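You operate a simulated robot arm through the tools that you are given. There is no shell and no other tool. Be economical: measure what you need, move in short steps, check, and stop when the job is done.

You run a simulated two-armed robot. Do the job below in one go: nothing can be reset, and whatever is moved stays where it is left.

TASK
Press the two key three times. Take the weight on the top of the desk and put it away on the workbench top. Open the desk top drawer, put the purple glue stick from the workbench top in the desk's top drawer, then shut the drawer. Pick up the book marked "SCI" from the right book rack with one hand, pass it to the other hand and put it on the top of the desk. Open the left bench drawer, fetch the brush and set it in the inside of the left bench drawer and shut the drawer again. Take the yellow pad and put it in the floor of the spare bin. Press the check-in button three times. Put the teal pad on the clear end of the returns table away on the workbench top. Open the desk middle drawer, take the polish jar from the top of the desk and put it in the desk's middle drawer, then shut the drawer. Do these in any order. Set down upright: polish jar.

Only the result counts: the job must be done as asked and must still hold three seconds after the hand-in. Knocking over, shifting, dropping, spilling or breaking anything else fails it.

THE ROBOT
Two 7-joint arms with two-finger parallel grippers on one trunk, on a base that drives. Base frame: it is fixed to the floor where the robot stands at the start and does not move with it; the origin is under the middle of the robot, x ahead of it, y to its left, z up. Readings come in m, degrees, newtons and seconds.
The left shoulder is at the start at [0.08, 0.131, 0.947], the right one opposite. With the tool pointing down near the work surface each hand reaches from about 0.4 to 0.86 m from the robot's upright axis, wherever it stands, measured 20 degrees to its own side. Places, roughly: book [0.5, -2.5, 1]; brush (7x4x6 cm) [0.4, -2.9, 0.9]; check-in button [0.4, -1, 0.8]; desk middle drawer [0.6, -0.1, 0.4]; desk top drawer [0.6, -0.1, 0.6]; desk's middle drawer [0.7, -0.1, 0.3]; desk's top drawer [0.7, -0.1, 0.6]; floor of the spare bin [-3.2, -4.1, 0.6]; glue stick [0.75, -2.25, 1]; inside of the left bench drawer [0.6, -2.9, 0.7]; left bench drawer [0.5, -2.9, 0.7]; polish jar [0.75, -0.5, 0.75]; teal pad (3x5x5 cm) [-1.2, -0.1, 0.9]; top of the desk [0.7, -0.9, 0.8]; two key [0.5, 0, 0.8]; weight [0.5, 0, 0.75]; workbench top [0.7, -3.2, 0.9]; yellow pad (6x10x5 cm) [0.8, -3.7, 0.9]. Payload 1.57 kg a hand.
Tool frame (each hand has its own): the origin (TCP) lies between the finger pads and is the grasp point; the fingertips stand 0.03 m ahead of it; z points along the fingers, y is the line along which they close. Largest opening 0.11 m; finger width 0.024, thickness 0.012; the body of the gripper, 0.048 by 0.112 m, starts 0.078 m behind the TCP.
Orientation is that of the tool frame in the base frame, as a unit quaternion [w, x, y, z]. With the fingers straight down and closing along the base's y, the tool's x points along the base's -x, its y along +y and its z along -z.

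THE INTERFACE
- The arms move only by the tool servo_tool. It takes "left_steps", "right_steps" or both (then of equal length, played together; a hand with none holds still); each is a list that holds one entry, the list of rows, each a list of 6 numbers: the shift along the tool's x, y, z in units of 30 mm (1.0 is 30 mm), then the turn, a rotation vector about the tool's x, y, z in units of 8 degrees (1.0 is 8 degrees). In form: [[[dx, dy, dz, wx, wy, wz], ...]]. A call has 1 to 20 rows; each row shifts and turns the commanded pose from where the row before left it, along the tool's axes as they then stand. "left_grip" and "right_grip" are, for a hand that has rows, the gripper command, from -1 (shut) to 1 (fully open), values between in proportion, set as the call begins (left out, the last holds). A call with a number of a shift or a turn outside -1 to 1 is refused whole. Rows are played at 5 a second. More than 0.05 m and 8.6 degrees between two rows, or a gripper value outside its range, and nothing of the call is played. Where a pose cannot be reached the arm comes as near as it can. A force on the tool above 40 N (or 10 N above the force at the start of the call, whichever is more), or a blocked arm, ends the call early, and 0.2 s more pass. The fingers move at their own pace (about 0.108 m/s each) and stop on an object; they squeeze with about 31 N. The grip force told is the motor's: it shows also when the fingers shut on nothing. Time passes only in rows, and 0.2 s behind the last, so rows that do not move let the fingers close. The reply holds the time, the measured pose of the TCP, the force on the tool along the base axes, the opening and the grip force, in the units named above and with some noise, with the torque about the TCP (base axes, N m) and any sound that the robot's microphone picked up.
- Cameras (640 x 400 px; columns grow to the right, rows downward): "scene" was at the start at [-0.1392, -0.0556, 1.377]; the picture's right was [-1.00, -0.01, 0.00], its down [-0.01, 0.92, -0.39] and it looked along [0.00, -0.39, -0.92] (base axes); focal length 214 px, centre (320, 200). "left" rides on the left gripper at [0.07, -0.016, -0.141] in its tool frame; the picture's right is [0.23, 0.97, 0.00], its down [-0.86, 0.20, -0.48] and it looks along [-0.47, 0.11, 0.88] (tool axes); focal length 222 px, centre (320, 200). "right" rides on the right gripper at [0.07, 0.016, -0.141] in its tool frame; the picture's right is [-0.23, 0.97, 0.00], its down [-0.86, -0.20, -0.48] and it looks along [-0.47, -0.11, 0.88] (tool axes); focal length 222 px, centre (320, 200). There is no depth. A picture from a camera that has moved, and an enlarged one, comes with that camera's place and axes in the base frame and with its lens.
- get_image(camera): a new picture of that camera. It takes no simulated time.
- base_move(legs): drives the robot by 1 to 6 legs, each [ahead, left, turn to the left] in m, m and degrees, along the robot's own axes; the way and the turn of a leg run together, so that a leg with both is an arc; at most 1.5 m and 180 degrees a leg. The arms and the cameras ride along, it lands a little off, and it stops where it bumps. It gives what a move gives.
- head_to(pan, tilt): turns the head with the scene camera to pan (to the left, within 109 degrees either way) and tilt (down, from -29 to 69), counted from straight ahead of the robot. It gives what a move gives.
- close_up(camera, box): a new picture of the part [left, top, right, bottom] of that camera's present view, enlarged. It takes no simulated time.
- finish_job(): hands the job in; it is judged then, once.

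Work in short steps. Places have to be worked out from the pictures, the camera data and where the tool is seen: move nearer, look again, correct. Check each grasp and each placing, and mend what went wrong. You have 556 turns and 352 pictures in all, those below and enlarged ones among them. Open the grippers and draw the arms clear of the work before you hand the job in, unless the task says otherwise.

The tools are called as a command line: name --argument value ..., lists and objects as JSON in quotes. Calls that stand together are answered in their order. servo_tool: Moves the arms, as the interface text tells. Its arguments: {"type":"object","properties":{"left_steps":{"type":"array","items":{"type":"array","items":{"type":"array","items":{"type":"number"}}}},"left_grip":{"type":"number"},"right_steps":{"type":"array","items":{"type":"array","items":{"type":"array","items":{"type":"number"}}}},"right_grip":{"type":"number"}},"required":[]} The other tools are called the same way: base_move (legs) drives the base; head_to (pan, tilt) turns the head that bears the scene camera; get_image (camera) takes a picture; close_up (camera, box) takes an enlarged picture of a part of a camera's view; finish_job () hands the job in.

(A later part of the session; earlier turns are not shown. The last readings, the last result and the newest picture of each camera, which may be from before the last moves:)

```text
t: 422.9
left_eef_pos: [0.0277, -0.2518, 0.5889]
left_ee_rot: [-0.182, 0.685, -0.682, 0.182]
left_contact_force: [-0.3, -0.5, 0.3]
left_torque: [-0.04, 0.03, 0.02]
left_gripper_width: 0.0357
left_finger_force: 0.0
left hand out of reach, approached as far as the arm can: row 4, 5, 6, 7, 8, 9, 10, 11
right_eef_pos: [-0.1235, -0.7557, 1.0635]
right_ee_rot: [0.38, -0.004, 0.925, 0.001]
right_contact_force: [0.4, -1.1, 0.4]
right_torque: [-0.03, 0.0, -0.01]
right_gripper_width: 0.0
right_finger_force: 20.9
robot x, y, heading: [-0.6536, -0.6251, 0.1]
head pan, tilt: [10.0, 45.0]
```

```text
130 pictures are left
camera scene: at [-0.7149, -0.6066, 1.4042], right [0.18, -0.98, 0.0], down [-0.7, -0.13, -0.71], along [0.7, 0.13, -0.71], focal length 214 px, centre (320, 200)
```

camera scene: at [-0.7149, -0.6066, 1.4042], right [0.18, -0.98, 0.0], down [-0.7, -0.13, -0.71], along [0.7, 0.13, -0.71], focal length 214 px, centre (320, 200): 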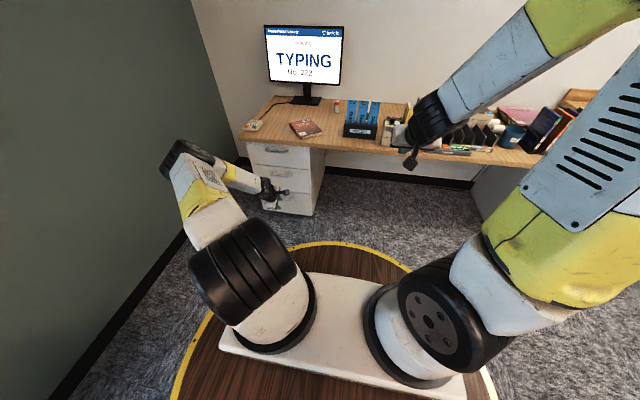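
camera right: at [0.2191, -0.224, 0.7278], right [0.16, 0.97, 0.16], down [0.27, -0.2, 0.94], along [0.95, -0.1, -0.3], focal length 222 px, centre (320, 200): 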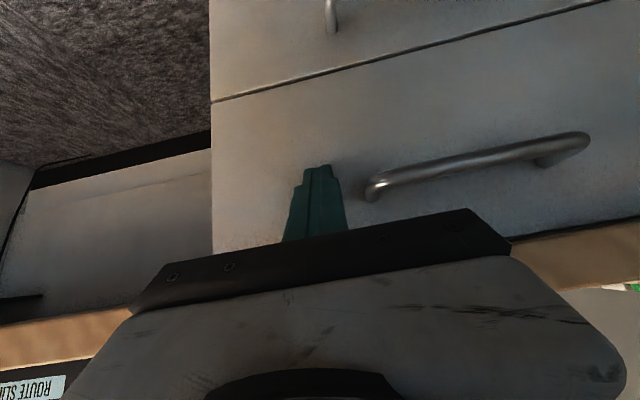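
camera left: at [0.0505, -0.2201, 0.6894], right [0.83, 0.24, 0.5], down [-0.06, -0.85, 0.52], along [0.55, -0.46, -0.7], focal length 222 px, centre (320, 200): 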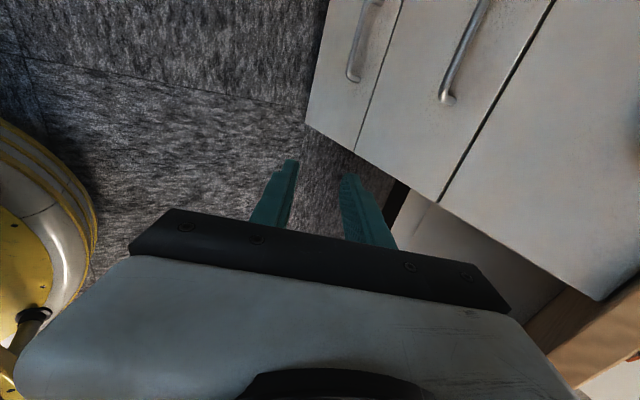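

Test with the hand yawed 40° outward (natural arm plane), then descend.

servo_tool --left_steps '[[[0, 0, 0, 0, -0.414, -0.723], [0, 0, 0, 0, -0.414, -0.723], [0, 0, 0, 0, -0.414, -0.723], [0, 0, 0, 0, -0.414, -0.723], [0, 0, 0, 0, -0.414, -0.723], [0, 0, 0, 0, -0.414, -0.723], [0, 0.45, 0.78, 0, 0, 0], [0, 0.45, 0.78, 0, 0, 0], [0, 0.45, 0.78, 0, 0, 0], [0, 0.45, 0.78, 0, 0, 0], [0, 0.45, 0.78, 0, 0, 0]]]'

get_image --camera "scene"

```text
t: 425.3
left_eef_pos: [-0.0338, -0.2196, 0.5766]
left_ee_rot: [-0.232, 0.877, -0.407, 0.108]
left_contact_force: [-0.3, 0.5, -0.1]
left_torque: [-0.03, -0.04, -0.01]
left_gripper_width: 0.0358
left_finger_force: 0.0
left hand out of reach, approached as far as the arm can: row 2, 3, 4, 5, 6, 7, 8, 9, 10, 11
right_eef_pos: [-0.1224, -0.7568, 1.0643]
right_ee_rot: [0.381, -0.004, 0.925, 0.002]
right_contact_force: [0.6, -0.2, 0.0]
right_torque: [0.02, -0.02, -0.03]
right_gripper_width: 0.0
right_finger_force: 21.0
robot x, y, heading: [-0.6585, -0.6222, 0.2]
head pan, tilt: [10.0, 45.0]
```

```text
129 pictures are left
camera scene: at [-0.7149, -0.6066, 1.4042], right [0.18, -0.98, 0.0], down [-0.7, -0.13, -0.71], along [0.7, 0.13, -0.71], focal length 214 px, centre (320, 200)
```

scene: 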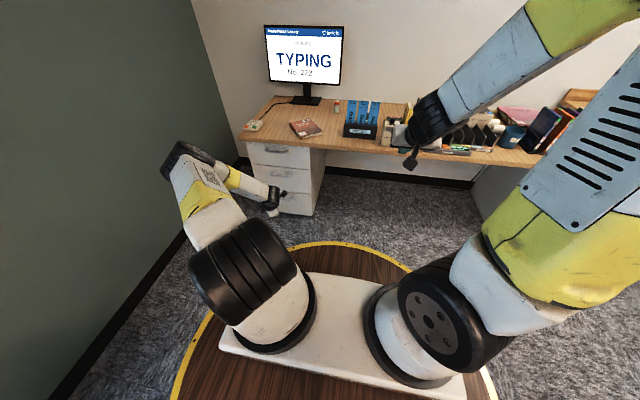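

Upper arm is at its lower limit; wrist should hang below the elbow. Move the hand further left and descend again.

servo_tool --left_steps '[[[-0.73, -0.53, 0.3, 0, 0, 0], [-0.73, -0.53, 0.3, 0, 0, 0], [-0.73, -0.53, 0.3, 0, 0, 0], [-0.73, -0.53, 0.3, 0, 0, 0], [-0.73, -0.53, 0.3, 0, 0, 0], [-0.73, -0.53, 0.3, 0, 0, 0], [-0.73, -0.53, 0.3, 0, 0, 0], [0, 0.45, 0.78, 0, 0, 0], [0, 0.45, 0.78, 0, 0, 0], [0, 0.45, 0.78, 0, 0, 0], [0, 0.45, 0.78, 0, 0, 0]]]'

get_image --camera "scene"

```text
t: 427.7
left_eef_pos: [-0.0655, -0.0351, 0.5751]
left_ee_rot: [-0.234, 0.876, -0.407, 0.109]
left_contact_force: [0.7, -0.3, 0.0]
left_torque: [0.0, 0.0, 0.01]
left_gripper_width: 0.0357
left_finger_force: 0.0
left hand out of reach, approached as far as the arm can: row 6, 7, 8, 9, 10, 11
right_eef_pos: [-0.1226, -0.7565, 1.0631]
right_ee_rot: [0.38, -0.004, 0.925, 0.001]
right_contact_force: [-0.8, 0.3, 0.4]
right_torque: [0.01, 0.06, 0.0]
right_gripper_width: 0.0
right_finger_force: 21.2
robot x, y, heading: [-0.6556, -0.624, 0.1]
head pan, tilt: [10.0, 45.0]
```

```text
128 pictures are left
camera scene: at [-0.715, -0.6066, 1.4042], right [0.18, -0.98, 0.0], down [-0.7, -0.13, -0.71], along [0.7, 0.13, -0.71], focal length 214 px, centre (320, 200)
```

scene: 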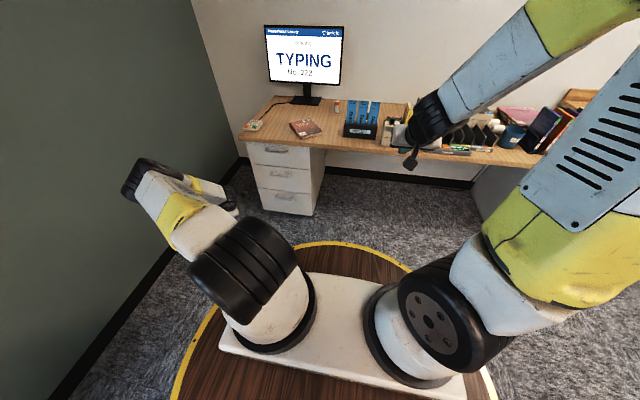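

Test the vertical-hand limit as well.

servo_tool --left_steps '[[[0, 0, 0, -0.94, 0, 0], [0, 0, 0, -0.94, 0, 0], [0, 0, 0, -0.94, 0, 0], [0, 0, 0, -0.94, 0, 0], [0, 0, 0.8, 0, 0, 0], [0, 0, 0.8, 0, 0, 0], [0, 0, 0.8, 0, 0, 0], [0, 0, 0.8, 0, 0, 0], [0, 0, 0.8, 0, 0, 0], [0, 0, 0.8, 0, 0, 0], [0, 0, 0.8, 0, 0, 0]]]'

get_image --camera "left"

```text
t: 430.1
left_eef_pos: [-0.0768, -0.0467, 0.6084]
left_ee_rot: [0.002, 0.907, -0.421, 0.0]
left_contact_force: [-0.4, 0.2, -0.3]
left_torque: [0.02, -0.02, -0.01]
left_gripper_width: 0.0361
left_finger_force: 0.0
left hand out of reach, approached as far as the arm can: row 2, 3, 4, 5, 6, 7, 8, 9, 10, 11
right_eef_pos: [-0.1226, -0.7549, 1.0637]
right_ee_rot: [0.38, -0.004, 0.925, 0.002]
right_contact_force: [-0.4, 0.3, 0.3]
right_torque: [0.01, 0.06, 0.01]
right_gripper_width: 0.0002
right_finger_force: 21.5
robot x, y, heading: [-0.6564, -0.6236, -0.0]
head pan, tilt: [10.0, 45.0]
```

```text
127 pictures are left
camera left: at [-0.0184, -0.0898, 0.7501], right [-0.6, -0.8, 0.0], down [-0.7, 0.53, 0.48], along [-0.39, 0.28, -0.88], focal length 222 px, centre (320, 200)
```

left: 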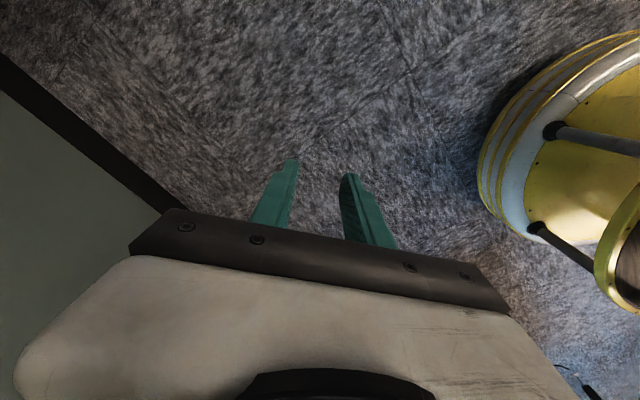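

Vertical limit is also ~0.61. Perhaps the elbow is flared badly. Return the left hand to neutral orientation, raised, to reset the elbow.

servo_tool --left_steps '[[[0, 0, -0.9, 0, 0, 0], [0, 0, -0.9, 0, 0, 0], [0, 0, -0.9, 0, 0, 0], [0, 0, -0.9, 0, 0, 0], [0, 0, -0.9, 0, 0, 0.9375], [0, 0, -0.9, 0, 0, 0.9375], [0, 0, -0.9, 0, 0, 0.9375], [0, 0, -0.9, 0, 0, 0.9375], [0, 0, -0.5, 0, 0, 0.9375], [0, 0, 0, 0, 0, 0.9375], [0, 0, 0, 0, 0, 0.9375], [0, 0, 0, 0, 0, 0.9375], [0, 0, 0, 0, 0, 0.9375], [0, 0, 0, 0, 0, 0.9375], [0, 0, 0, 0, 0, 0.9375], [0, 0, 0, 0, 0, 0.9375], [0, 0, 0, 0, 0, 0.9375], [0, 0, 0, 0, 0, 0.9375], [0, 0, 0, 0, 0, 0.9375], [0, 0, 0, 0, 0, 0.9375]]]'

servo_tool --left_steps '[[[0, -0.9, 0, 0, 0, 0.65], [0, -0.9, 0, 0, 0, 0.65], [0, -0.9, 0, 0, 0, 0], [0, -0.9, 0, 0, 0, 0], [0, -0.9, 0, 0, 0, 0], [0, -0.9, 0, 0, 0, 0], [0, -0.9, 0, 0, 0, 0], [0, -0.9, 0, 0, 0, 0], [0, -0.9, 0, 0, 0, 0], [0, -0.9, 0, 0, 0, 0]]]'

get_image --camera "scene"

```text
t: 434.3
left_eef_pos: [-0.0766, -0.0499, 0.8404]
left_ee_rot: [0.0, -0.089, 0.996, 0.0]
left_contact_force: [0.0, 0.8, -0.5]
left_torque: [-0.01, 0.0, 0.01]
left_gripper_width: 0.0358
left_finger_force: 0.1
left hand out of reach, approached as far as the arm can: row 20
right_eef_pos: [-0.1226, -0.7554, 1.0632]
right_ee_rot: [0.38, -0.004, 0.925, 0.002]
right_contact_force: [0.0, 0.7, 0.7]
right_torque: [0.01, -0.01, -0.01]
right_gripper_width: 0.0
right_finger_force: 21.6
robot x, y, heading: [-0.6563, -0.6243, 0.2]
head pan, tilt: [10.0, 45.0]
```

```text
t: 436.5
left_eef_pos: [-0.075, -0.3282, 0.8408]
left_ee_rot: [-0.002, 0.002, 1.0, -0.001]
left_contact_force: [0.0, 0.2, 1.2]
left_torque: [-0.05, -0.01, -0.05]
left_gripper_width: 0.0359
left_finger_force: 0.1
left hand out of reach, approached as far as the arm can: row 1, 2
right_eef_pos: [-0.1219, -0.7555, 1.0635]
right_ee_rot: [0.381, -0.003, 0.925, 0.001]
right_contact_force: [-0.5, 1.3, -0.4]
right_torque: [-0.01, 0.02, -0.01]
right_gripper_width: 0.0
right_finger_force: 21.1
robot x, y, heading: [-0.6557, -0.6253, 0.0]
head pan, tilt: [10.0, 45.0]
```

```text
126 pictures are left
camera scene: at [-0.715, -0.6064, 1.4042], right [0.18, -0.98, 0.0], down [-0.7, -0.13, -0.71], along [0.7, 0.13, -0.71], focal length 214 px, centre (320, 200)
```

scene: 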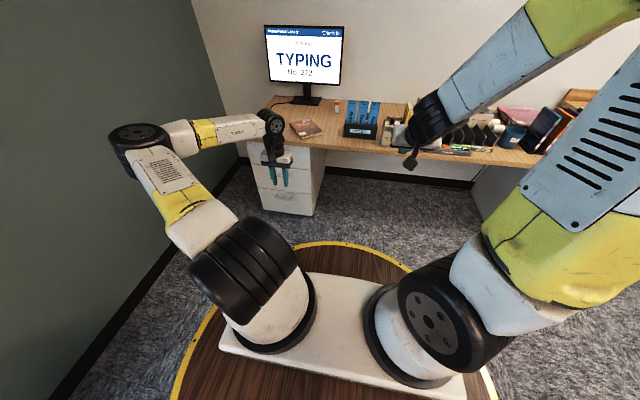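

The left elbow is flared. The right arm is still elbow-up: test how low it can go with 45° pitch.

servo_tool --right_steps '[[[0.6, -0.2, 0.85, 0, 0, 0], [0.6, -0.2, 0.85, 0, 0, 0], [0.6, -0.2, 0.85, 0, 0, 0], [0.6, -0.2, 0.85, 0, 0, 0], [0.6, -0.2, 0.85, 0, 0, 0], [0.6, -0.2, 0.85, 0, 0, 0], [0.6, -0.2, 0.85, 0, 0, 0], [0.6, -0.2, 0.85, 0, 0, 0], [0.6, -0.2, 0.85, 0, 0, 0], [0.6, -0.2, 0.85, 0, 0, 0], [0.6, -0.2, 0.85, 0, 0, 0], [0.6, -0.2, 0.85, 0, 0, 0], [0.6, -0.2, 0.85, 0, 0, 0], [0.6, -0.2, 0.85, 0, 0, 0], [0.6, -0.2, 0.85, 0, 0, 0], [0.6, -0.2, 0.85, 0, 0, 0], [0.6, -0.2, 0.85, 0, 0, 0], [0.6, -0.2, 0.85, 0, 0, 0]]]'

get_image --camera "scene"

```text
t: 440.3
left_eef_pos: [-0.0738, -0.3283, 0.8409]
left_ee_rot: [-0.001, 0.002, 1.0, -0.002]
left_contact_force: [0.1, -0.3, 0.3]
left_torque: [-0.01, 0.01, -0.03]
left_gripper_width: 0.0359
left_finger_force: 0.1
right_eef_pos: [-0.0298, -0.8623, 0.5085]
right_ee_rot: [0.381, -0.003, 0.925, 0.002]
right_contact_force: [-0.6, 0.3, 0.5]
right_torque: [0.02, 0.02, -0.01]
right_gripper_width: 0.0
right_finger_force: 20.8
robot x, y, heading: [-0.6511, -0.625, 0.3]
head pan, tilt: [10.0, 45.0]
```

```text
125 pictures are left
camera scene: at [-0.715, -0.6065, 1.4042], right [0.18, -0.98, 0.0], down [-0.7, -0.13, -0.71], along [0.7, 0.13, -0.71], focal length 214 px, centre (320, 200)
```

scene: 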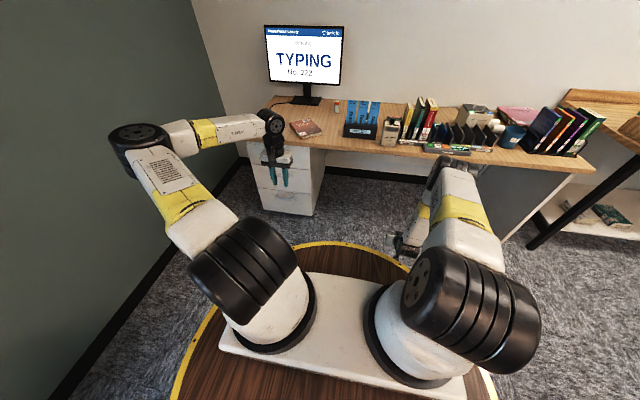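

Right arm reaches z 0.51 freely. Now roll it −90° about the tool axis.

servo_tool --right_steps '[[[0, 0, 0, 0, 0, -0.9375], [0, 0, 0, 0, 0, -0.9375], [0, 0, 0, 0, 0, -0.9375], [0, 0, 0, 0, 0, -0.9375], [0, 0, 0, 0, 0, -0.9375], [0, 0, 0, 0, 0, -0.9375], [0, 0, 0, 0, 0, -0.9375], [0, 0, 0, 0, 0, -0.9375], [0, 0, 0, 0, 0, -0.9375], [0, 0, 0, 0, 0, -0.9375], [0, 0, 0, 0, 0, -0.9375], [0, 0, 0, 0, 0, -0.9375]]]' --right_grip -0.3

get_image --camera "right"

```text
t: 442.9
left_eef_pos: [-0.0762, -0.3278, 0.841]
left_ee_rot: [-0.002, 0.002, 1.0, -0.002]
left_contact_force: [0.5, -0.6, -0.3]
left_torque: [0.01, 0.01, 0.0]
left_gripper_width: 0.0362
left_finger_force: 0.0
right_eef_pos: [-0.0296, -0.8634, 0.5082]
right_ee_rot: [-0.269, 0.656, -0.652, 0.268]
right_contact_force: [0.9, -0.1, -0.3]
right_torque: [0.06, -0.04, 0.0]
right_gripper_width: 0.0388
right_finger_force: 0.0
robot x, y, heading: [-0.6526, -0.6242, 0.4]
head pan, tilt: [10.0, 45.0]
```

```text
124 pictures are left
camera right: at [-0.1394, -0.9347, 0.5981], right [-0.69, 0.22, -0.69], down [-0.2, 0.85, 0.48], along [0.69, 0.47, -0.55], focal length 222 px, centre (320, 200)
```

right: 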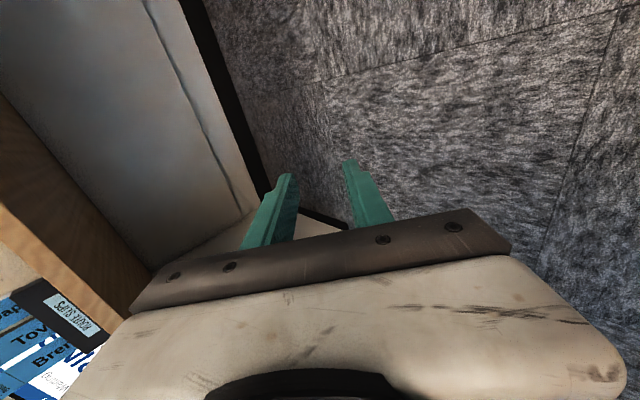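

Works. Before moving toward the wall side, tuck the left arm: raise its hand and bring it inward.

servo_tool --left_steps '[[[0, -0.3, -1, 0, 0, 0], [0, -0.3, -1, 0, 0, 0], [0, -0.3, -1, 0, 0, 0], [0, -0.3, -1, 0, 0, 0], [0, -0.3, -1, 0, 0, 0], [0, -0.3, -1, 0, 0, 0], [0, -0.3, -1, 0, 0, 0], [0, -0.3, -1, 0, 0, 0], [0, -0.3, -1, 0, 0, 0], [0, -0.3, -1, 0, 0, 0], [0, -0.3, -1, 0, 0, 0]]]'

get_image --camera "scene"

```text
t: 445.3
left_eef_pos: [-0.0944, -0.4061, 1.1681]
left_ee_rot: [-0.003, 0.002, 1.0, -0.001]
left_contact_force: [0.9, -0.2, -0.5]
left_torque: [0.04, 0.12, 0.01]
left_gripper_width: 0.0357
left_finger_force: 0.0
left hand out of reach, approached as far as the arm can: row 11
right_eef_pos: [-0.0304, -0.863, 0.5088]
right_ee_rot: [-0.269, 0.656, -0.653, 0.268]
right_contact_force: [0.9, 0.4, 0.5]
right_torque: [0.02, -0.04, 0.0]
right_gripper_width: 0.0386
right_finger_force: 0.2
robot x, y, heading: [-0.6526, -0.6247, 0.2]
head pan, tilt: [10.0, 45.0]
```

```text
123 pictures are left
camera scene: at [-0.714, -0.6069, 1.4042], right [0.18, -0.98, 0.0], down [-0.7, -0.12, -0.71], along [0.7, 0.13, -0.71], focal length 214 px, centre (320, 200)
```

scene: 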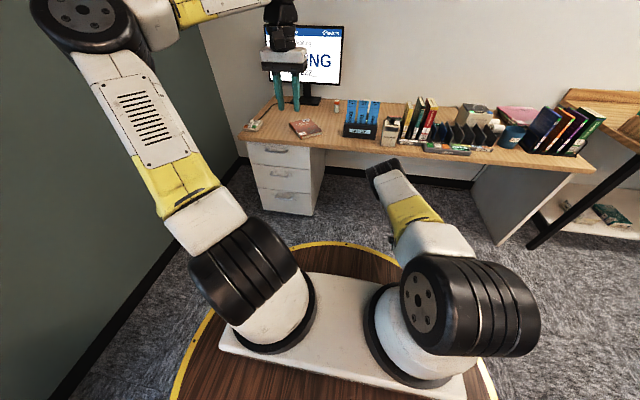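

Now position: arm adjust, base forward 0.31 then left 0.6.

servo_tool --right_steps '[[[-0.96, -0.345, -0.35, 0, 0, 0], [-0.96, -0.345, -0.35, 0, 0, 0], [-0.96, -0.345, -0.35, 0, 0, 0], [-0.96, -0.345, -0.35, 0, 0, 0]]]'

base_move --legs '[[0.29, 0, 0], [0, 0.6, 0]]'

get_image --camera "right"

get_image --camera "scene"

```text
t: 446.3
left_eef_pos: [-0.0959, -0.4041, 1.1682]
left_ee_rot: [-0.002, 0.002, 1.0, -0.002]
left_contact_force: [0.0, -0.5, -0.1]
left_torque: [0.02, 0.0, -0.02]
left_gripper_width: 0.0357
left_finger_force: 0.1
right_eef_pos: [-0.0307, -0.7485, 0.568]
right_ee_rot: [-0.27, 0.656, -0.652, 0.269]
right_contact_force: [-0.1, -0.5, 0.6]
right_torque: [0.03, 0.03, -0.02]
right_gripper_width: 0.0384
right_finger_force: 0.0
robot x, y, heading: [-0.6574, -0.6236, 0.2]
head pan, tilt: [10.0, 45.0]
```

```text
t: 451.3
left_eef_pos: [0.1895, 0.197, 1.1672]
left_ee_rot: [-0.002, 0.003, 1.0, -0.002]
left_contact_force: [0.1, 1.4, -1.1]
left_torque: [0.01, -0.02, 0.02]
left_gripper_width: 0.0358
left_finger_force: 0.0
right_eef_pos: [0.2549, -0.1482, 0.5677]
right_ee_rot: [-0.269, 0.656, -0.652, 0.268]
right_contact_force: [-0.2, 0.2, -0.7]
right_torque: [0.01, 0.04, 0.0]
right_gripper_width: 0.0385
right_finger_force: 0.0
robot x, y, heading: [-0.374, -0.0219, 0.2]
head pan, tilt: [10.0, 45.0]
```

```text
122 pictures are left
camera right: at [0.1444, -0.2192, 0.6565], right [-0.69, 0.22, -0.68], down [-0.2, 0.85, 0.48], along [0.69, 0.47, -0.55], focal length 222 px, centre (320, 200)
```

right: 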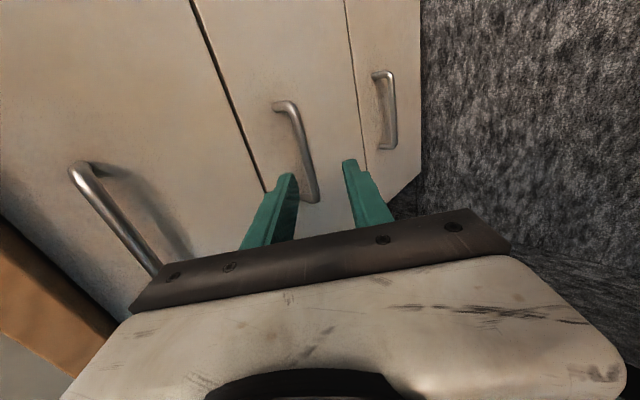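

```text
121 pictures are left
camera scene: at [-0.4298, -0.0058, 1.4042], right [0.18, -0.98, 0.0], down [-0.7, -0.12, -0.71], along [0.7, 0.12, -0.71], focal length 214 px, centre (320, 200)
```

scene: 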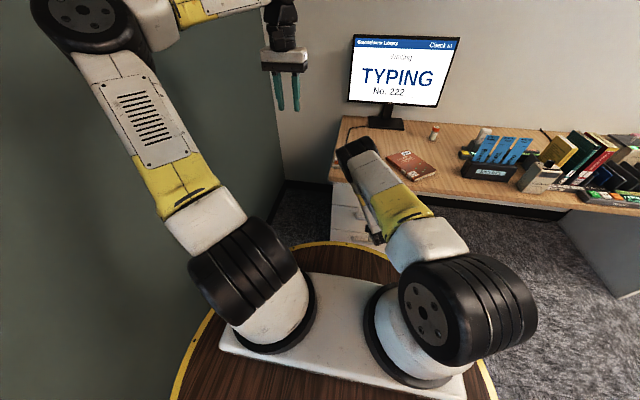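

Middle bar refined to (0.364, -0.141, 0.491). Correct alignment to 8 cm before it.

servo_tool --right_steps '[[[-0.12, -0.39, 0.59, 0, 0, 0], [-0.12, -0.39, 0.59, 0, 0, 0], [0, 0, 0, 0, 0, 0]]]'

get_image --camera "right"

```text
t: 452.1
left_eef_pos: [0.1894, 0.1948, 1.1679]
left_ee_rot: [-0.001, 0.002, 1.0, -0.002]
left_contact_force: [0.2, 0.0, 0.1]
left_torque: [0.0, 0.03, 0.0]
left_gripper_width: 0.0358
left_finger_force: 0.0
right_eef_pos: [0.2955, -0.1391, 0.558]
right_ee_rot: [-0.269, 0.656, -0.652, 0.268]
right_contact_force: [0.5, -0.1, 0.1]
right_torque: [0.02, -0.03, 0.01]
right_gripper_width: 0.0384
right_finger_force: 0.1
robot x, y, heading: [-0.3707, -0.0245, 0.2]
head pan, tilt: [10.0, 45.0]
```

```text
120 pictures are left
camera right: at [0.1858, -0.2111, 0.648], right [-0.69, 0.22, -0.68], down [-0.2, 0.85, 0.48], along [0.69, 0.47, -0.55], focal length 222 px, centre (320, 200)
```

right: 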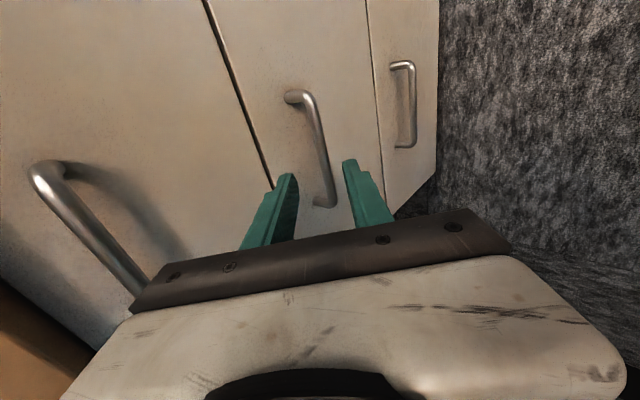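

Aligned. Advance 8 cm along the tool axis and grip.

servo_tool --right_steps '[[[0, 0, 0.7, 0, 0, 0], [0, 0, 0.7, 0, 0, 0], [0, 0, 0.6, 0, 0, 0], [0, 0, 0.4, 0, 0, 0], [0, 0, 0.25, 0, 0, 0]]]'

servo_tool --right_steps '[[[0, 0, 0, 0, 0, 0], [0, 0, 0, 0, 0, 0], [0, 0, 0, 0, 0, 0]]]' --right_grip -1

get_image --camera "right"

```text
t: 453.3
left_eef_pos: [0.1894, 0.1955, 1.1679]
left_ee_rot: [-0.001, 0.001, 1.0, -0.002]
left_contact_force: [-0.4, -0.1, 0.0]
left_torque: [0.0, 0.01, -0.04]
left_gripper_width: 0.0358
left_finger_force: 0.1
right_eef_pos: [0.3517, -0.1403, 0.5007]
right_ee_rot: [-0.269, 0.656, -0.652, 0.268]
right_contact_force: [0.4, 0.1, -1.1]
right_torque: [0.02, -0.03, -0.01]
right_gripper_width: 0.0385
right_finger_force: 0.0
robot x, y, heading: [-0.3706, -0.0216, 0.3]
head pan, tilt: [10.0, 45.0]
```

```text
t: 454.1
left_eef_pos: [0.1894, 0.196, 1.1672]
left_ee_rot: [-0.002, 0.002, 1.0, -0.002]
left_contact_force: [1.1, -0.7, 0.2]
left_torque: [-0.01, -0.04, 0.01]
left_gripper_width: 0.0357
left_finger_force: 0.0
right_eef_pos: [0.3513, -0.1405, 0.501]
right_ee_rot: [-0.268, 0.656, -0.653, 0.268]
right_contact_force: [-3.5, 2.2, -12.4]
right_torque: [-0.17, 0.22, 0.18]
right_gripper_width: 0.0119
right_finger_force: 29.2
robot x, y, heading: [-0.3708, -0.0236, 0.3]
head pan, tilt: [10.0, 45.0]
```

```text
119 pictures are left
camera right: at [0.241, -0.2118, 0.5902], right [-0.7, 0.22, -0.68], down [-0.2, 0.85, 0.48], along [0.69, 0.47, -0.55], focal length 222 px, centre (320, 200)
```

right: 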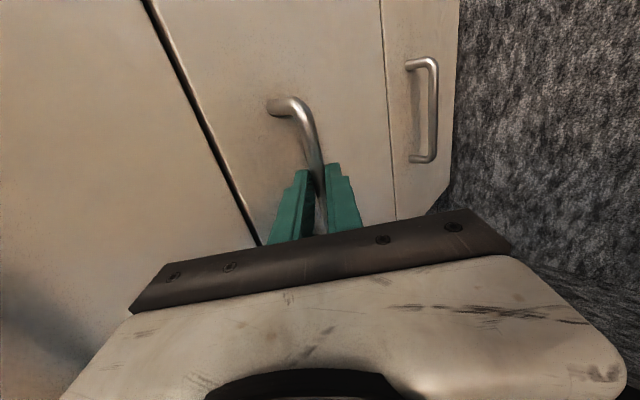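

Gripped. Pull by driving back 0.2 m.

base_move --legs '[[-0.2, 0, 0]]'

get_image --camera "right"

get_image --camera "scene"

```text
t: 455.7
left_eef_pos: [-0.0096, 0.1945, 1.1668]
left_ee_rot: [-0.002, 0.003, 1.0, -0.002]
left_contact_force: [0.6, -0.6, -0.4]
left_torque: [0.02, 0.0, 0.01]
left_gripper_width: 0.0357
left_finger_force: 0.1
right_eef_pos: [0.1509, -0.1411, 0.5012]
right_ee_rot: [-0.269, 0.656, -0.653, 0.267]
right_contact_force: [-0.4, 8.0, -29.3]
right_torque: [-0.06, 0.37, 0.25]
right_gripper_width: 0.0118
right_finger_force: 29.3
robot x, y, heading: [-0.5726, -0.0217, -0.0]
head pan, tilt: [10.0, 45.0]
```

```text
118 pictures are left
camera right: at [0.0422, -0.212, 0.5901], right [-0.7, 0.22, -0.68], down [-0.2, 0.85, 0.48], along [0.69, 0.47, -0.55], focal length 222 px, centre (320, 200)
```

right: 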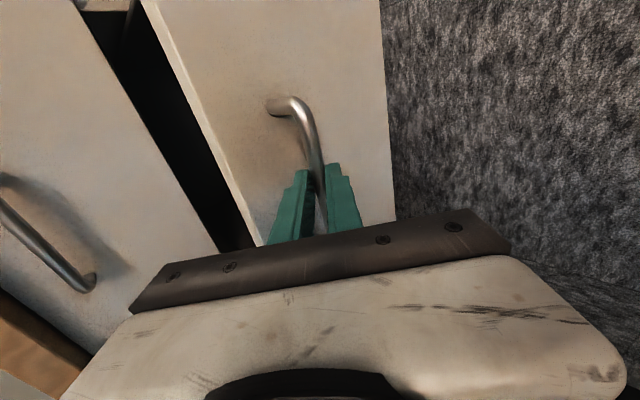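

```text
117 pictures are left
camera scene: at [-0.6282, -0.0063, 1.4042], right [0.18, -0.98, 0.0], down [-0.7, -0.12, -0.71], along [0.7, 0.12, -0.71], focal length 214 px, centre (320, 200)
```

scene: 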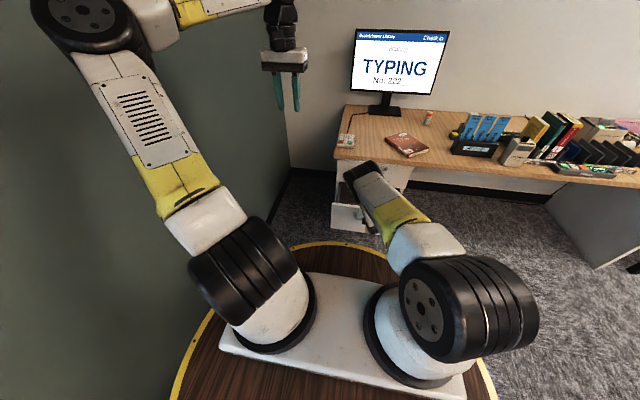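

Middle drawer open 0.2 m. Release and retreat along the axis, then raise.

servo_tool --right_steps '[[[0, 0, 0, 0, 0, 0], [0, 0, 0, 0, 0, 0], [0, 0, -0.5, 0, 0, 0], [0, 0, -0.8, 0, 0, 0], [0, 0, -1, 0, 0, 0], [0, 0, -1, 0, 0, 0], [0, 0, -1, 0, 0, 0], [0, -0.7, -0.7, 0, 0, 0], [0, -0.7, -0.7, 0, 0, 0], [0, -0.7, -0.7, 0, 0, 0], [0, -0.7, -0.7, 0, 0, 0], [0, -0.7, -0.7, 0, 0, 0], [0, -0.7, -0.7, 0, 0, 0], [0, -0.7, -0.7, 0, 0, 0], [0, -0.7, -0.7, 0, 0, 0]]]' --right_grip -0.3

servo_tool --right_steps '[[[0, 0, 0, 0, 0, 0.9375], [0, 0, 0, 0, 0, 0.9375], [0, 0, 0, 0, 0, 0.9375], [0, 0, 0, 0, 0, 0.9375], [0, 0, 0, 0, 0, 0.9375], [0, 0, 0, 0, 0, 0.9375], [0, 0, 0, 0, 0, 0.9375], [0, 0, 0, 0, 0, 0.9375], [0, 0, 0, 0, 0, 0.9375], [0, 0, 0, 0, 0, 0.9375], [0, 0, 0, 0, 0, 0.9375], [0, 0, 0, 0, 0, 0.9375], [0, 0, 0, 0, 0.94, 0], [0, 0, 0, 0, 0.94, 0], [0, 0, 0, 0, 0.94, 0], [0, 0, 0, 0, 0.94, 0], [0, 0, 0, 0, 0.94, 0], [0, 0, 0, 0, 0.94, 0]]]'

close_up --camera "scene" --box '[320, 90, 540, 240]'

```text
t: 458.9
left_eef_pos: [-0.011, 0.1945, 1.1686]
left_ee_rot: [-0.002, 0.003, 1.0, -0.002]
left_contact_force: [0.5, 0.7, 0.4]
left_torque: [0.03, 0.02, -0.02]
left_gripper_width: 0.0362
left_finger_force: 0.0
right_eef_pos: [0.064, -0.1397, 0.8301]
right_ee_rot: [-0.268, 0.657, -0.652, 0.268]
right_contact_force: [0.0, -0.3, -0.1]
right_torque: [0.01, 0.0, -0.02]
right_gripper_width: 0.0384
right_finger_force: 0.1
robot x, y, heading: [-0.5665, -0.0231, -0.1]
head pan, tilt: [10.0, 45.0]
```

```text
t: 462.7
left_eef_pos: [-0.0119, 0.1961, 1.1686]
left_ee_rot: [-0.002, 0.002, 1.0, -0.002]
left_contact_force: [0.8, -0.5, 0.4]
left_torque: [0.02, -0.02, 0.01]
left_gripper_width: 0.0357
left_finger_force: 0.0
right_eef_pos: [0.0625, -0.1417, 0.8313]
right_ee_rot: [-0.005, -0.003, 1.0, 0.0]
right_contact_force: [-0.6, 0.4, 0.5]
right_torque: [0.0, -0.04, 0.0]
right_gripper_width: 0.0387
right_finger_force: 0.1
robot x, y, heading: [-0.5689, -0.021, 0.2]
head pan, tilt: [10.0, 45.0]
```

```text
2.67 times, centred on (430, 165) of scene
camera zoom: at [-0.6295, -0.0063, 1.4042], right [0.18, -0.98, 0.0], down [-0.7, -0.12, -0.71], along [0.7, 0.12, -0.71], focal length 572 px, centre (27, 293)
```

zoom: 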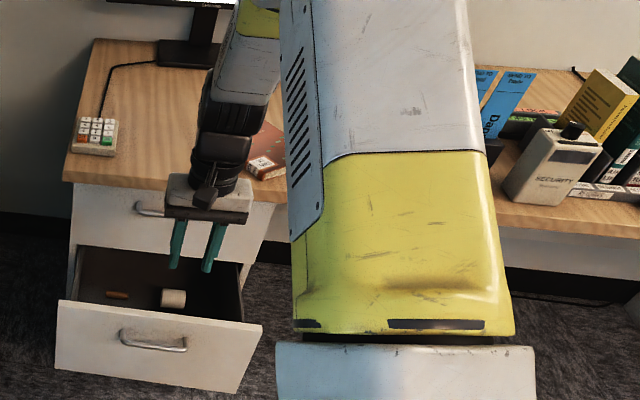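

Raise the right hand, then drive to the right and forward and turn 40° left so the jar lies on the right arm's side.

servo_tool --right_steps '[[[0, -0.3, -1, 0, 0, 0], [0, -0.3, -1, 0, 0, 0], [0, -0.3, -1, 0, 0, 0], [0, -0.3, -1, 0, 0, 0], [0, -0.3, -1, 0, 0, 0], [0, -0.3, -1, 0, 0, 0], [0, -0.3, -1, 0, 0, 0], [0, -0.3, -1, 0, 0, 0], [0, -0.3, -1, 0, 0, 0], [0, -0.3, -1, 0, 0, 0]]]' --right_grip 0.2

base_move --legs '[[0, -0.72, 0], [0.4, 0, 0], [0, 0, 40]]'

head_to --pan -20 --tilt 40

get_image --camera "scene"

get_image --camera "right"

```text
t: 464.9
left_eef_pos: [-0.0096, 0.1948, 1.1676]
left_ee_rot: [-0.002, 0.003, 1.0, -0.002]
left_contact_force: [-0.3, 0.2, -0.2]
left_torque: [0.02, 0.01, 0.01]
left_gripper_width: 0.0358
left_finger_force: 0.0
right_eef_pos: [0.0669, -0.2299, 1.1319]
right_ee_rot: [-0.006, -0.003, 1.0, 0.0]
right_contact_force: [-0.7, 0.4, 0.3]
right_torque: [0.0, 0.02, 0.0]
right_gripper_width: 0.066
right_finger_force: 0.1
robot x, y, heading: [-0.5699, -0.027, 0.1]
head pan, tilt: [10.0, 45.0]
```

```text
t: 472.8
left_eef_pos: [0.1144, -0.2173, 1.1688]
left_ee_rot: [-0.001, -0.342, 0.94, -0.003]
left_contact_force: [0.1, -0.6, -0.2]
left_torque: [0.01, 0.0, 0.03]
left_gripper_width: 0.0358
left_finger_force: 0.1
right_eef_pos: [0.4467, -0.4945, 1.1327]
right_ee_rot: [-0.004, -0.347, 0.938, -0.002]
right_contact_force: [0.5, -0.6, 0.9]
right_torque: [0.02, 0.01, 0.03]
right_gripper_width: 0.0659
right_finger_force: 0.0
robot x, y, heading: [-0.1684, -0.7442, 40.4]
head pan, tilt: [10.0, 45.0]
```

```text
t: 473.7
left_eef_pos: [0.1132, -0.2187, 1.1677]
left_ee_rot: [-0.001, -0.342, 0.94, -0.002]
left_contact_force: [0.0, 0.0, 0.4]
left_torque: [-0.01, 0.02, 0.05]
left_gripper_width: 0.0358
left_finger_force: 0.0
right_eef_pos: [0.4478, -0.4945, 1.1316]
right_ee_rot: [-0.005, -0.348, 0.937, -0.002]
right_contact_force: [-0.3, 0.1, 0.7]
right_torque: [0.0, 0.02, 0.01]
right_gripper_width: 0.066
right_finger_force: 0.2
robot x, y, heading: [-0.1741, -0.7444, 40.7]
head pan, tilt: [-20.0, 40.0]
```

```text
115 pictures are left
camera scene: at [-0.1988, -0.8045, 1.4114], right [0.35, -0.94, 0.0], down [-0.6, -0.23, -0.77], along [0.72, 0.27, -0.64], focal length 214 px, centre (320, 200)
```

scene: 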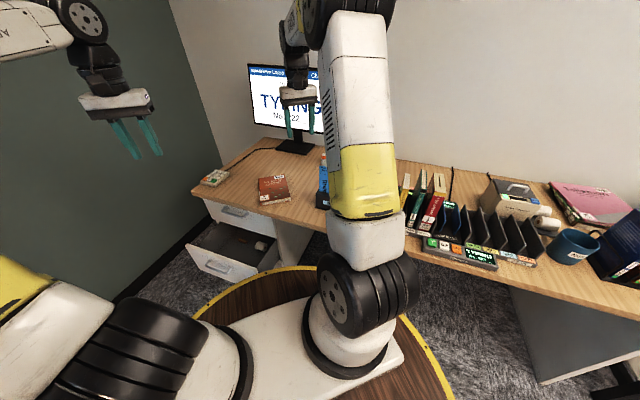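

```text
114 pictures are left
camera right: at [0.3856, -0.527, 1.2736], right [-0.46, 0.89, 0.0], down [0.78, 0.41, 0.47], along [0.42, 0.22, -0.88], focal length 222 px, centre (320, 200)
```

right: 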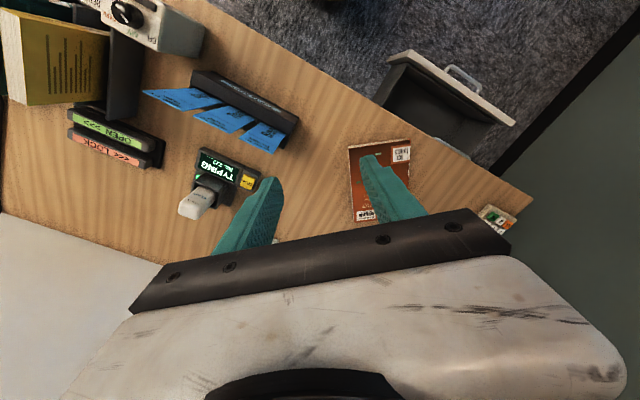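

Jar is at about (0.82, -0.45). Move closer.

base_move --legs '[[0.178, -0.068, 0]]'

head_to --pan -5 --tilt 35

get_image --camera "scene"

get_image --camera "right"

```text
t: 475.3
left_eef_pos: [0.2952, -0.1533, 1.167]
left_ee_rot: [-0.001, -0.342, 0.94, -0.002]
left_contact_force: [1.1, 0.2, -0.6]
left_torque: [-0.01, -0.02, 0.0]
left_gripper_width: 0.0357
left_finger_force: 0.1
right_eef_pos: [0.6289, -0.4297, 1.1313]
right_ee_rot: [-0.005, -0.347, 0.938, -0.001]
right_contact_force: [-0.5, 0.1, -0.9]
right_torque: [0.0, 0.01, 0.02]
right_gripper_width: 0.0661
right_finger_force: 0.0
robot x, y, heading: [0.0078, -0.6797, 40.6]
head pan, tilt: [-20.0, 40.0]
```

```text
t: 476.1
left_eef_pos: [0.2952, -0.1539, 1.1679]
left_ee_rot: [-0.001, -0.342, 0.94, -0.002]
left_contact_force: [-0.2, 0.4, 0.8]
left_torque: [-0.06, 0.0, 0.0]
left_gripper_width: 0.0359
left_finger_force: 0.0
right_eef_pos: [0.6296, -0.4297, 1.1319]
right_ee_rot: [-0.005, -0.347, 0.938, -0.002]
right_contact_force: [0.3, -0.4, 0.0]
right_torque: [0.01, -0.01, 0.0]
right_gripper_width: 0.0659
right_finger_force: 0.0
robot x, y, heading: [0.0102, -0.6773, 40.4]
head pan, tilt: [-5.0, 35.0]
```

```text
113 pictures are left
camera scene: at [-0.0254, -0.7179, 1.419], right [0.58, -0.82, 0.0], down [-0.47, -0.33, -0.82], along [0.67, 0.47, -0.57], focal length 214 px, centre (320, 200)
```

scene: 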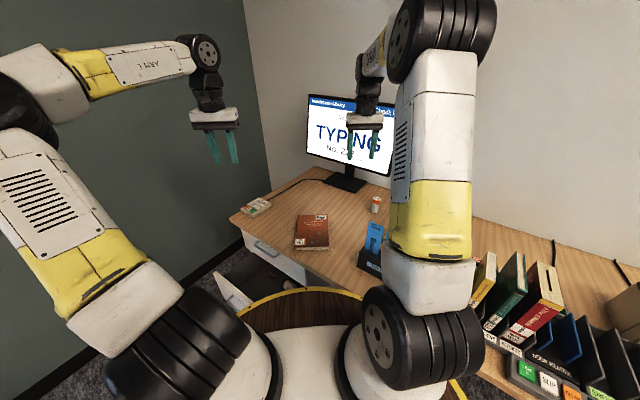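

```text
112 pictures are left
camera right: at [0.5671, -0.4619, 1.2736], right [-0.46, 0.89, 0.0], down [0.78, 0.41, 0.47], along [0.42, 0.22, -0.88], focal length 222 px, centre (320, 200)
```

right: 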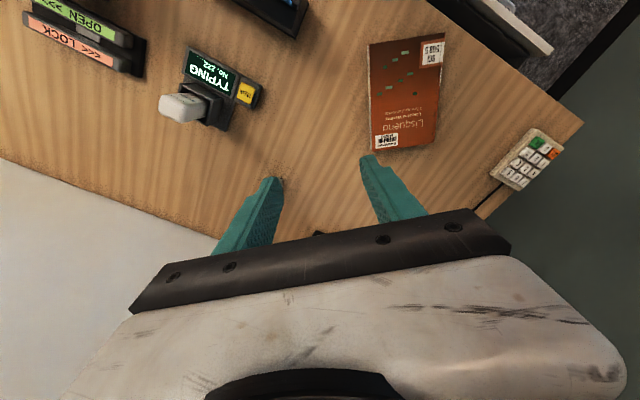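

Zoom in on the jar.

close_up --camera "scene" --box '[340, 170, 420, 230]'

```text
6.67 times, centred on (380, 200) of scene
camera zoom: at [-0.0254, -0.7179, 1.419], right [0.58, -0.82, 0.0], down [-0.47, -0.33, -0.82], along [0.67, 0.47, -0.57], focal length 1430 px, centre (-80, 200)
```

zoom: 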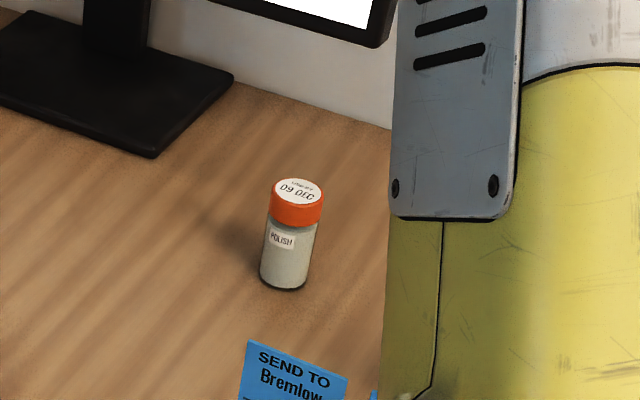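

Jar labelled POLISH at (0.821, -0.457), z 0.76–0.84. Move over it while descending.

servo_tool --right_steps '[[[-0.3, -0.6, 0.7, 0, 0, 0], [-0.3, -0.6, 0.7, 0, 0, 0], [-0.3, -0.6, 0.7, 0, 0, 0], [-0.3, -0.6, 0.7, 0, 0, 0], [-0.3, -0.6, 0.7, 0, 0, 0], [-0.3, -0.6, 0.7, 0, 0, 0], [-0.3, -0.6, 0.5, 0, 0, 0], [-0.3, -0.6, 0.5, 0, 0, 0], [-0.6, 0, 0.2, 0, 0, 0], [-0.6, 0, 0.2, 0, 0, 0], [-0.6, 0, 0.2, 0, 0, 0]]]'

get_image --camera "right"

close_up --camera "scene" --box '[320, 120, 460, 240]'

```text
t: 478.5
left_eef_pos: [0.2938, -0.1534, 1.1685]
left_ee_rot: [-0.001, -0.342, 0.94, -0.003]
left_contact_force: [0.1, -0.4, -0.2]
left_torque: [0.01, -0.02, 0.0]
left_gripper_width: 0.036
left_finger_force: 0.1
right_eef_pos: [0.8182, -0.4584, 0.956]
right_ee_rot: [-0.004, -0.347, 0.938, -0.002]
right_contact_force: [-0.4, -0.6, 0.0]
right_torque: [0.04, -0.03, 0.02]
right_gripper_width: 0.066
right_finger_force: 0.0
robot x, y, heading: [0.0106, -0.6827, 40.5]
head pan, tilt: [-5.0, 35.0]
```

```text
110 pictures are left
camera right: at [0.7555, -0.4907, 1.0978], right [-0.46, 0.89, 0.0], down [0.78, 0.41, 0.47], along [0.42, 0.22, -0.88], focal length 222 px, centre (320, 200)
```

right: 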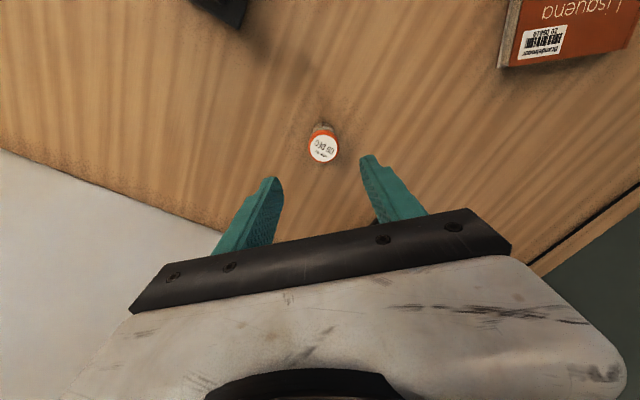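

```text
3.33 times, centred on (390, 180) of scene
camera zoom: at [-0.0255, -0.718, 1.419], right [0.58, -0.81, 0.0], down [-0.47, -0.33, -0.82], along [0.67, 0.47, -0.57], focal length 715 px, centre (87, 267)
```

zoom: 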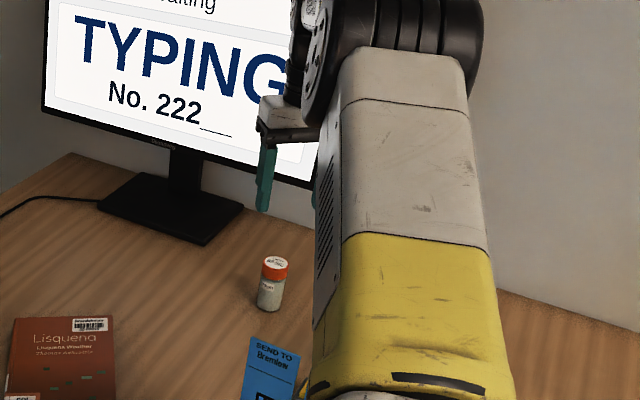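

Aligned within millimetres. Descend, grip, lift.

servo_tool --right_steps '[[[0, 0.12, 0.9, 0, 0, 0], [0, 0, 0.9, 0, 0, 0], [0, 0, 0.9, 0, 0, 0], [0, 0, 0.9, 0, 0, 0], [0, 0, 0.9, 0, 0, 0], [0, 0, 0.6, 0, 0, 0]]]'

servo_tool --right_steps '[[[0, 0, 0, 0, 0, 0], [0, 0, 0, 0, 0, 0], [0, 0, 0, 0, 0, 0], [0, 0, 0, 0, 0, 0], [0, 0, -0.3, 0, 0, 0], [0, 0, -0.4, 0, 0, 0], [0, 0, -0.5, 0, 0, 0]]]' --right_grip -1

get_image --camera "right"

```text
t: 479.9
left_eef_pos: [0.2964, -0.1529, 1.1677]
left_ee_rot: [-0.001, -0.342, 0.94, -0.002]
left_contact_force: [-0.3, 0.4, 0.8]
left_torque: [0.01, -0.01, -0.01]
left_gripper_width: 0.0359
left_finger_force: 0.2
right_eef_pos: [0.8125, -0.455, 0.8037]
right_ee_rot: [-0.004, -0.346, 0.938, -0.002]
right_contact_force: [-0.8, -0.3, -0.3]
right_torque: [-0.01, 0.0, -0.03]
right_gripper_width: 0.0659
right_finger_force: 0.1
robot x, y, heading: [0.0118, -0.6815, 40.4]
head pan, tilt: [-5.0, 35.0]
```

```text
t: 481.5
left_eef_pos: [0.296, -0.1531, 1.1677]
left_ee_rot: [-0.001, -0.342, 0.94, -0.003]
left_contact_force: [-0.8, -0.4, -0.3]
left_torque: [-0.02, 0.0, -0.02]
left_gripper_width: 0.0359
left_finger_force: 0.0
right_eef_pos: [0.8139, -0.4555, 0.8404]
right_ee_rot: [-0.005, -0.347, 0.938, -0.002]
right_contact_force: [-0.9, 0.8, -1.2]
right_torque: [0.01, 0.01, 0.01]
right_gripper_width: 0.0355
right_finger_force: 31.8
robot x, y, heading: [0.0081, -0.6835, 40.7]
head pan, tilt: [-5.0, 35.0]
```

```text
108 pictures are left
camera right: at [0.752, -0.4881, 0.9817], right [-0.46, 0.89, 0.0], down [0.78, 0.41, 0.47], along [0.42, 0.22, -0.88], focal length 222 px, centre (320, 200)
```

right: 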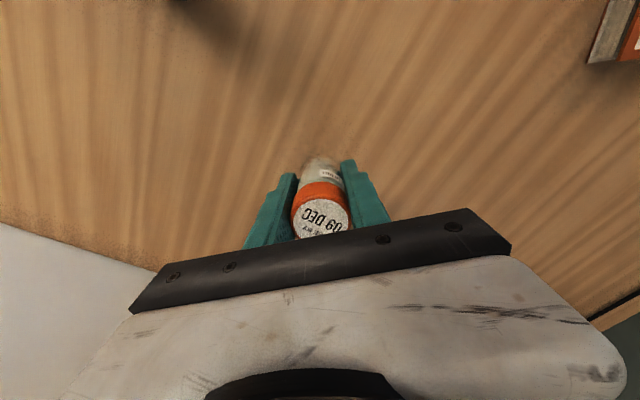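

Jar held upright. Raise while retracting.

servo_tool --right_steps '[[[0, 0, -0.8, 0, 0, 0], [0.2, 0, -0.9, 0, 0, 0], [0.4, 0.3, -0.9, 0, 0, 0], [0.5, 0.4, -0.9, 0, 0, 0], [0.5, 0.5, -0.9, 0, 0, 0], [0.5, 0.5, -0.9, 0, 0, 0], [0.6, 0.5, -0.9, 0, 0, 0], [0.6, 0.5, -0.9, 0, 0, 0], [0.6, 0.5, -0.6, 0, 0, 0], [0.7, 0.5, 0, 0, 0, 0]]]'

get_image --camera "scene"

```text
t: 483.7
left_eef_pos: [0.2964, -0.1528, 1.1685]
left_ee_rot: [-0.001, -0.342, 0.94, -0.002]
left_contact_force: [0.1, 0.0, -0.2]
left_torque: [0.03, 0.0, 0.04]
left_gripper_width: 0.0356
left_finger_force: 0.0
right_eef_pos: [0.6395, -0.4596, 1.0715]
right_ee_rot: [-0.004, -0.347, 0.938, -0.002]
right_contact_force: [1.1, 0.6, -1.6]
right_torque: [-0.04, 0.02, 0.0]
right_gripper_width: 0.0357
right_finger_force: 31.1
robot x, y, heading: [0.0058, -0.6774, 40.6]
head pan, tilt: [-5.0, 35.0]
```

```text
107 pictures are left
camera scene: at [-0.0251, -0.7178, 1.419], right [0.58, -0.81, 0.0], down [-0.47, -0.33, -0.82], along [0.67, 0.47, -0.57], focal length 214 px, centre (320, 200)
```

scene: 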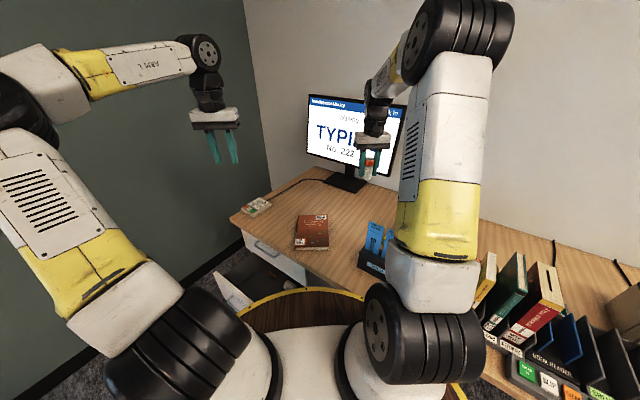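

Drive back out, straighten to heading 0, and go to (-0.40, -0.05) in front of the drawer unit.

base_move --legs '[[-0.25, 0, 0], [0, 0, -40.6], [-0.22, 0, 0], [0, 0.79, 0]]'

get_image --camera "right"

get_image --camera "scene"

```text
t: 492.6
left_eef_pos: [0.1591, 0.1744, 1.1683]
left_ee_rot: [-0.002, 0.003, 1.0, -0.002]
left_contact_force: [0.0, 0.1, 0.7]
left_torque: [0.01, -0.01, -0.04]
left_gripper_width: 0.0358
left_finger_force: 0.0
right_eef_pos: [0.2208, -0.2824, 1.072]
right_ee_rot: [-0.005, -0.001, 1.0, 0.0]
right_contact_force: [-0.4, -0.7, -0.4]
right_torque: [0.01, -0.01, 0.03]
right_gripper_width: 0.0355
right_finger_force: 31.3
robot x, y, heading: [-0.4034, -0.0424, 0.1]
head pan, tilt: [-5.0, 35.0]
```

```text
106 pictures are left
camera right: at [0.1542, -0.267, 1.2137], right [0.22, 0.97, 0.0], down [0.86, -0.2, 0.47], along [0.46, -0.11, -0.88], focal length 222 px, centre (320, 200)
```

right: 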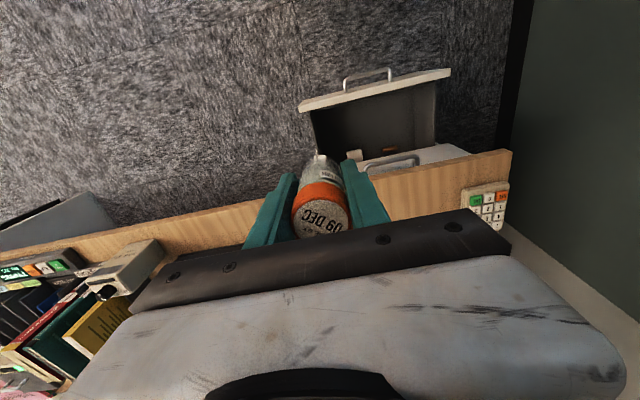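

```text
105 pictures are left
camera scene: at [-0.453, -0.0481, 1.419], right [-0.09, -1.0, 0.0], down [-0.57, 0.05, -0.82], along [0.82, -0.07, -0.57], focal length 214 px, centre (320, 200)
```

scene: 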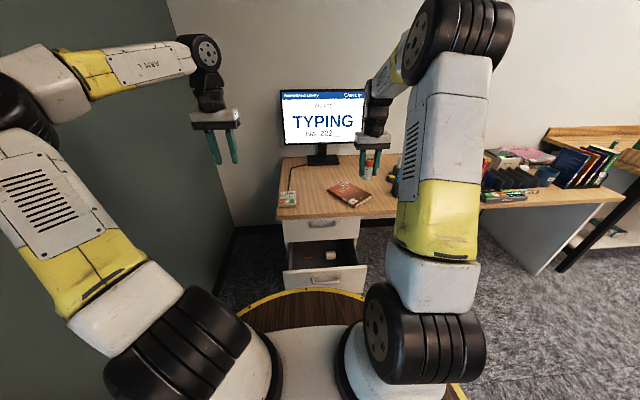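

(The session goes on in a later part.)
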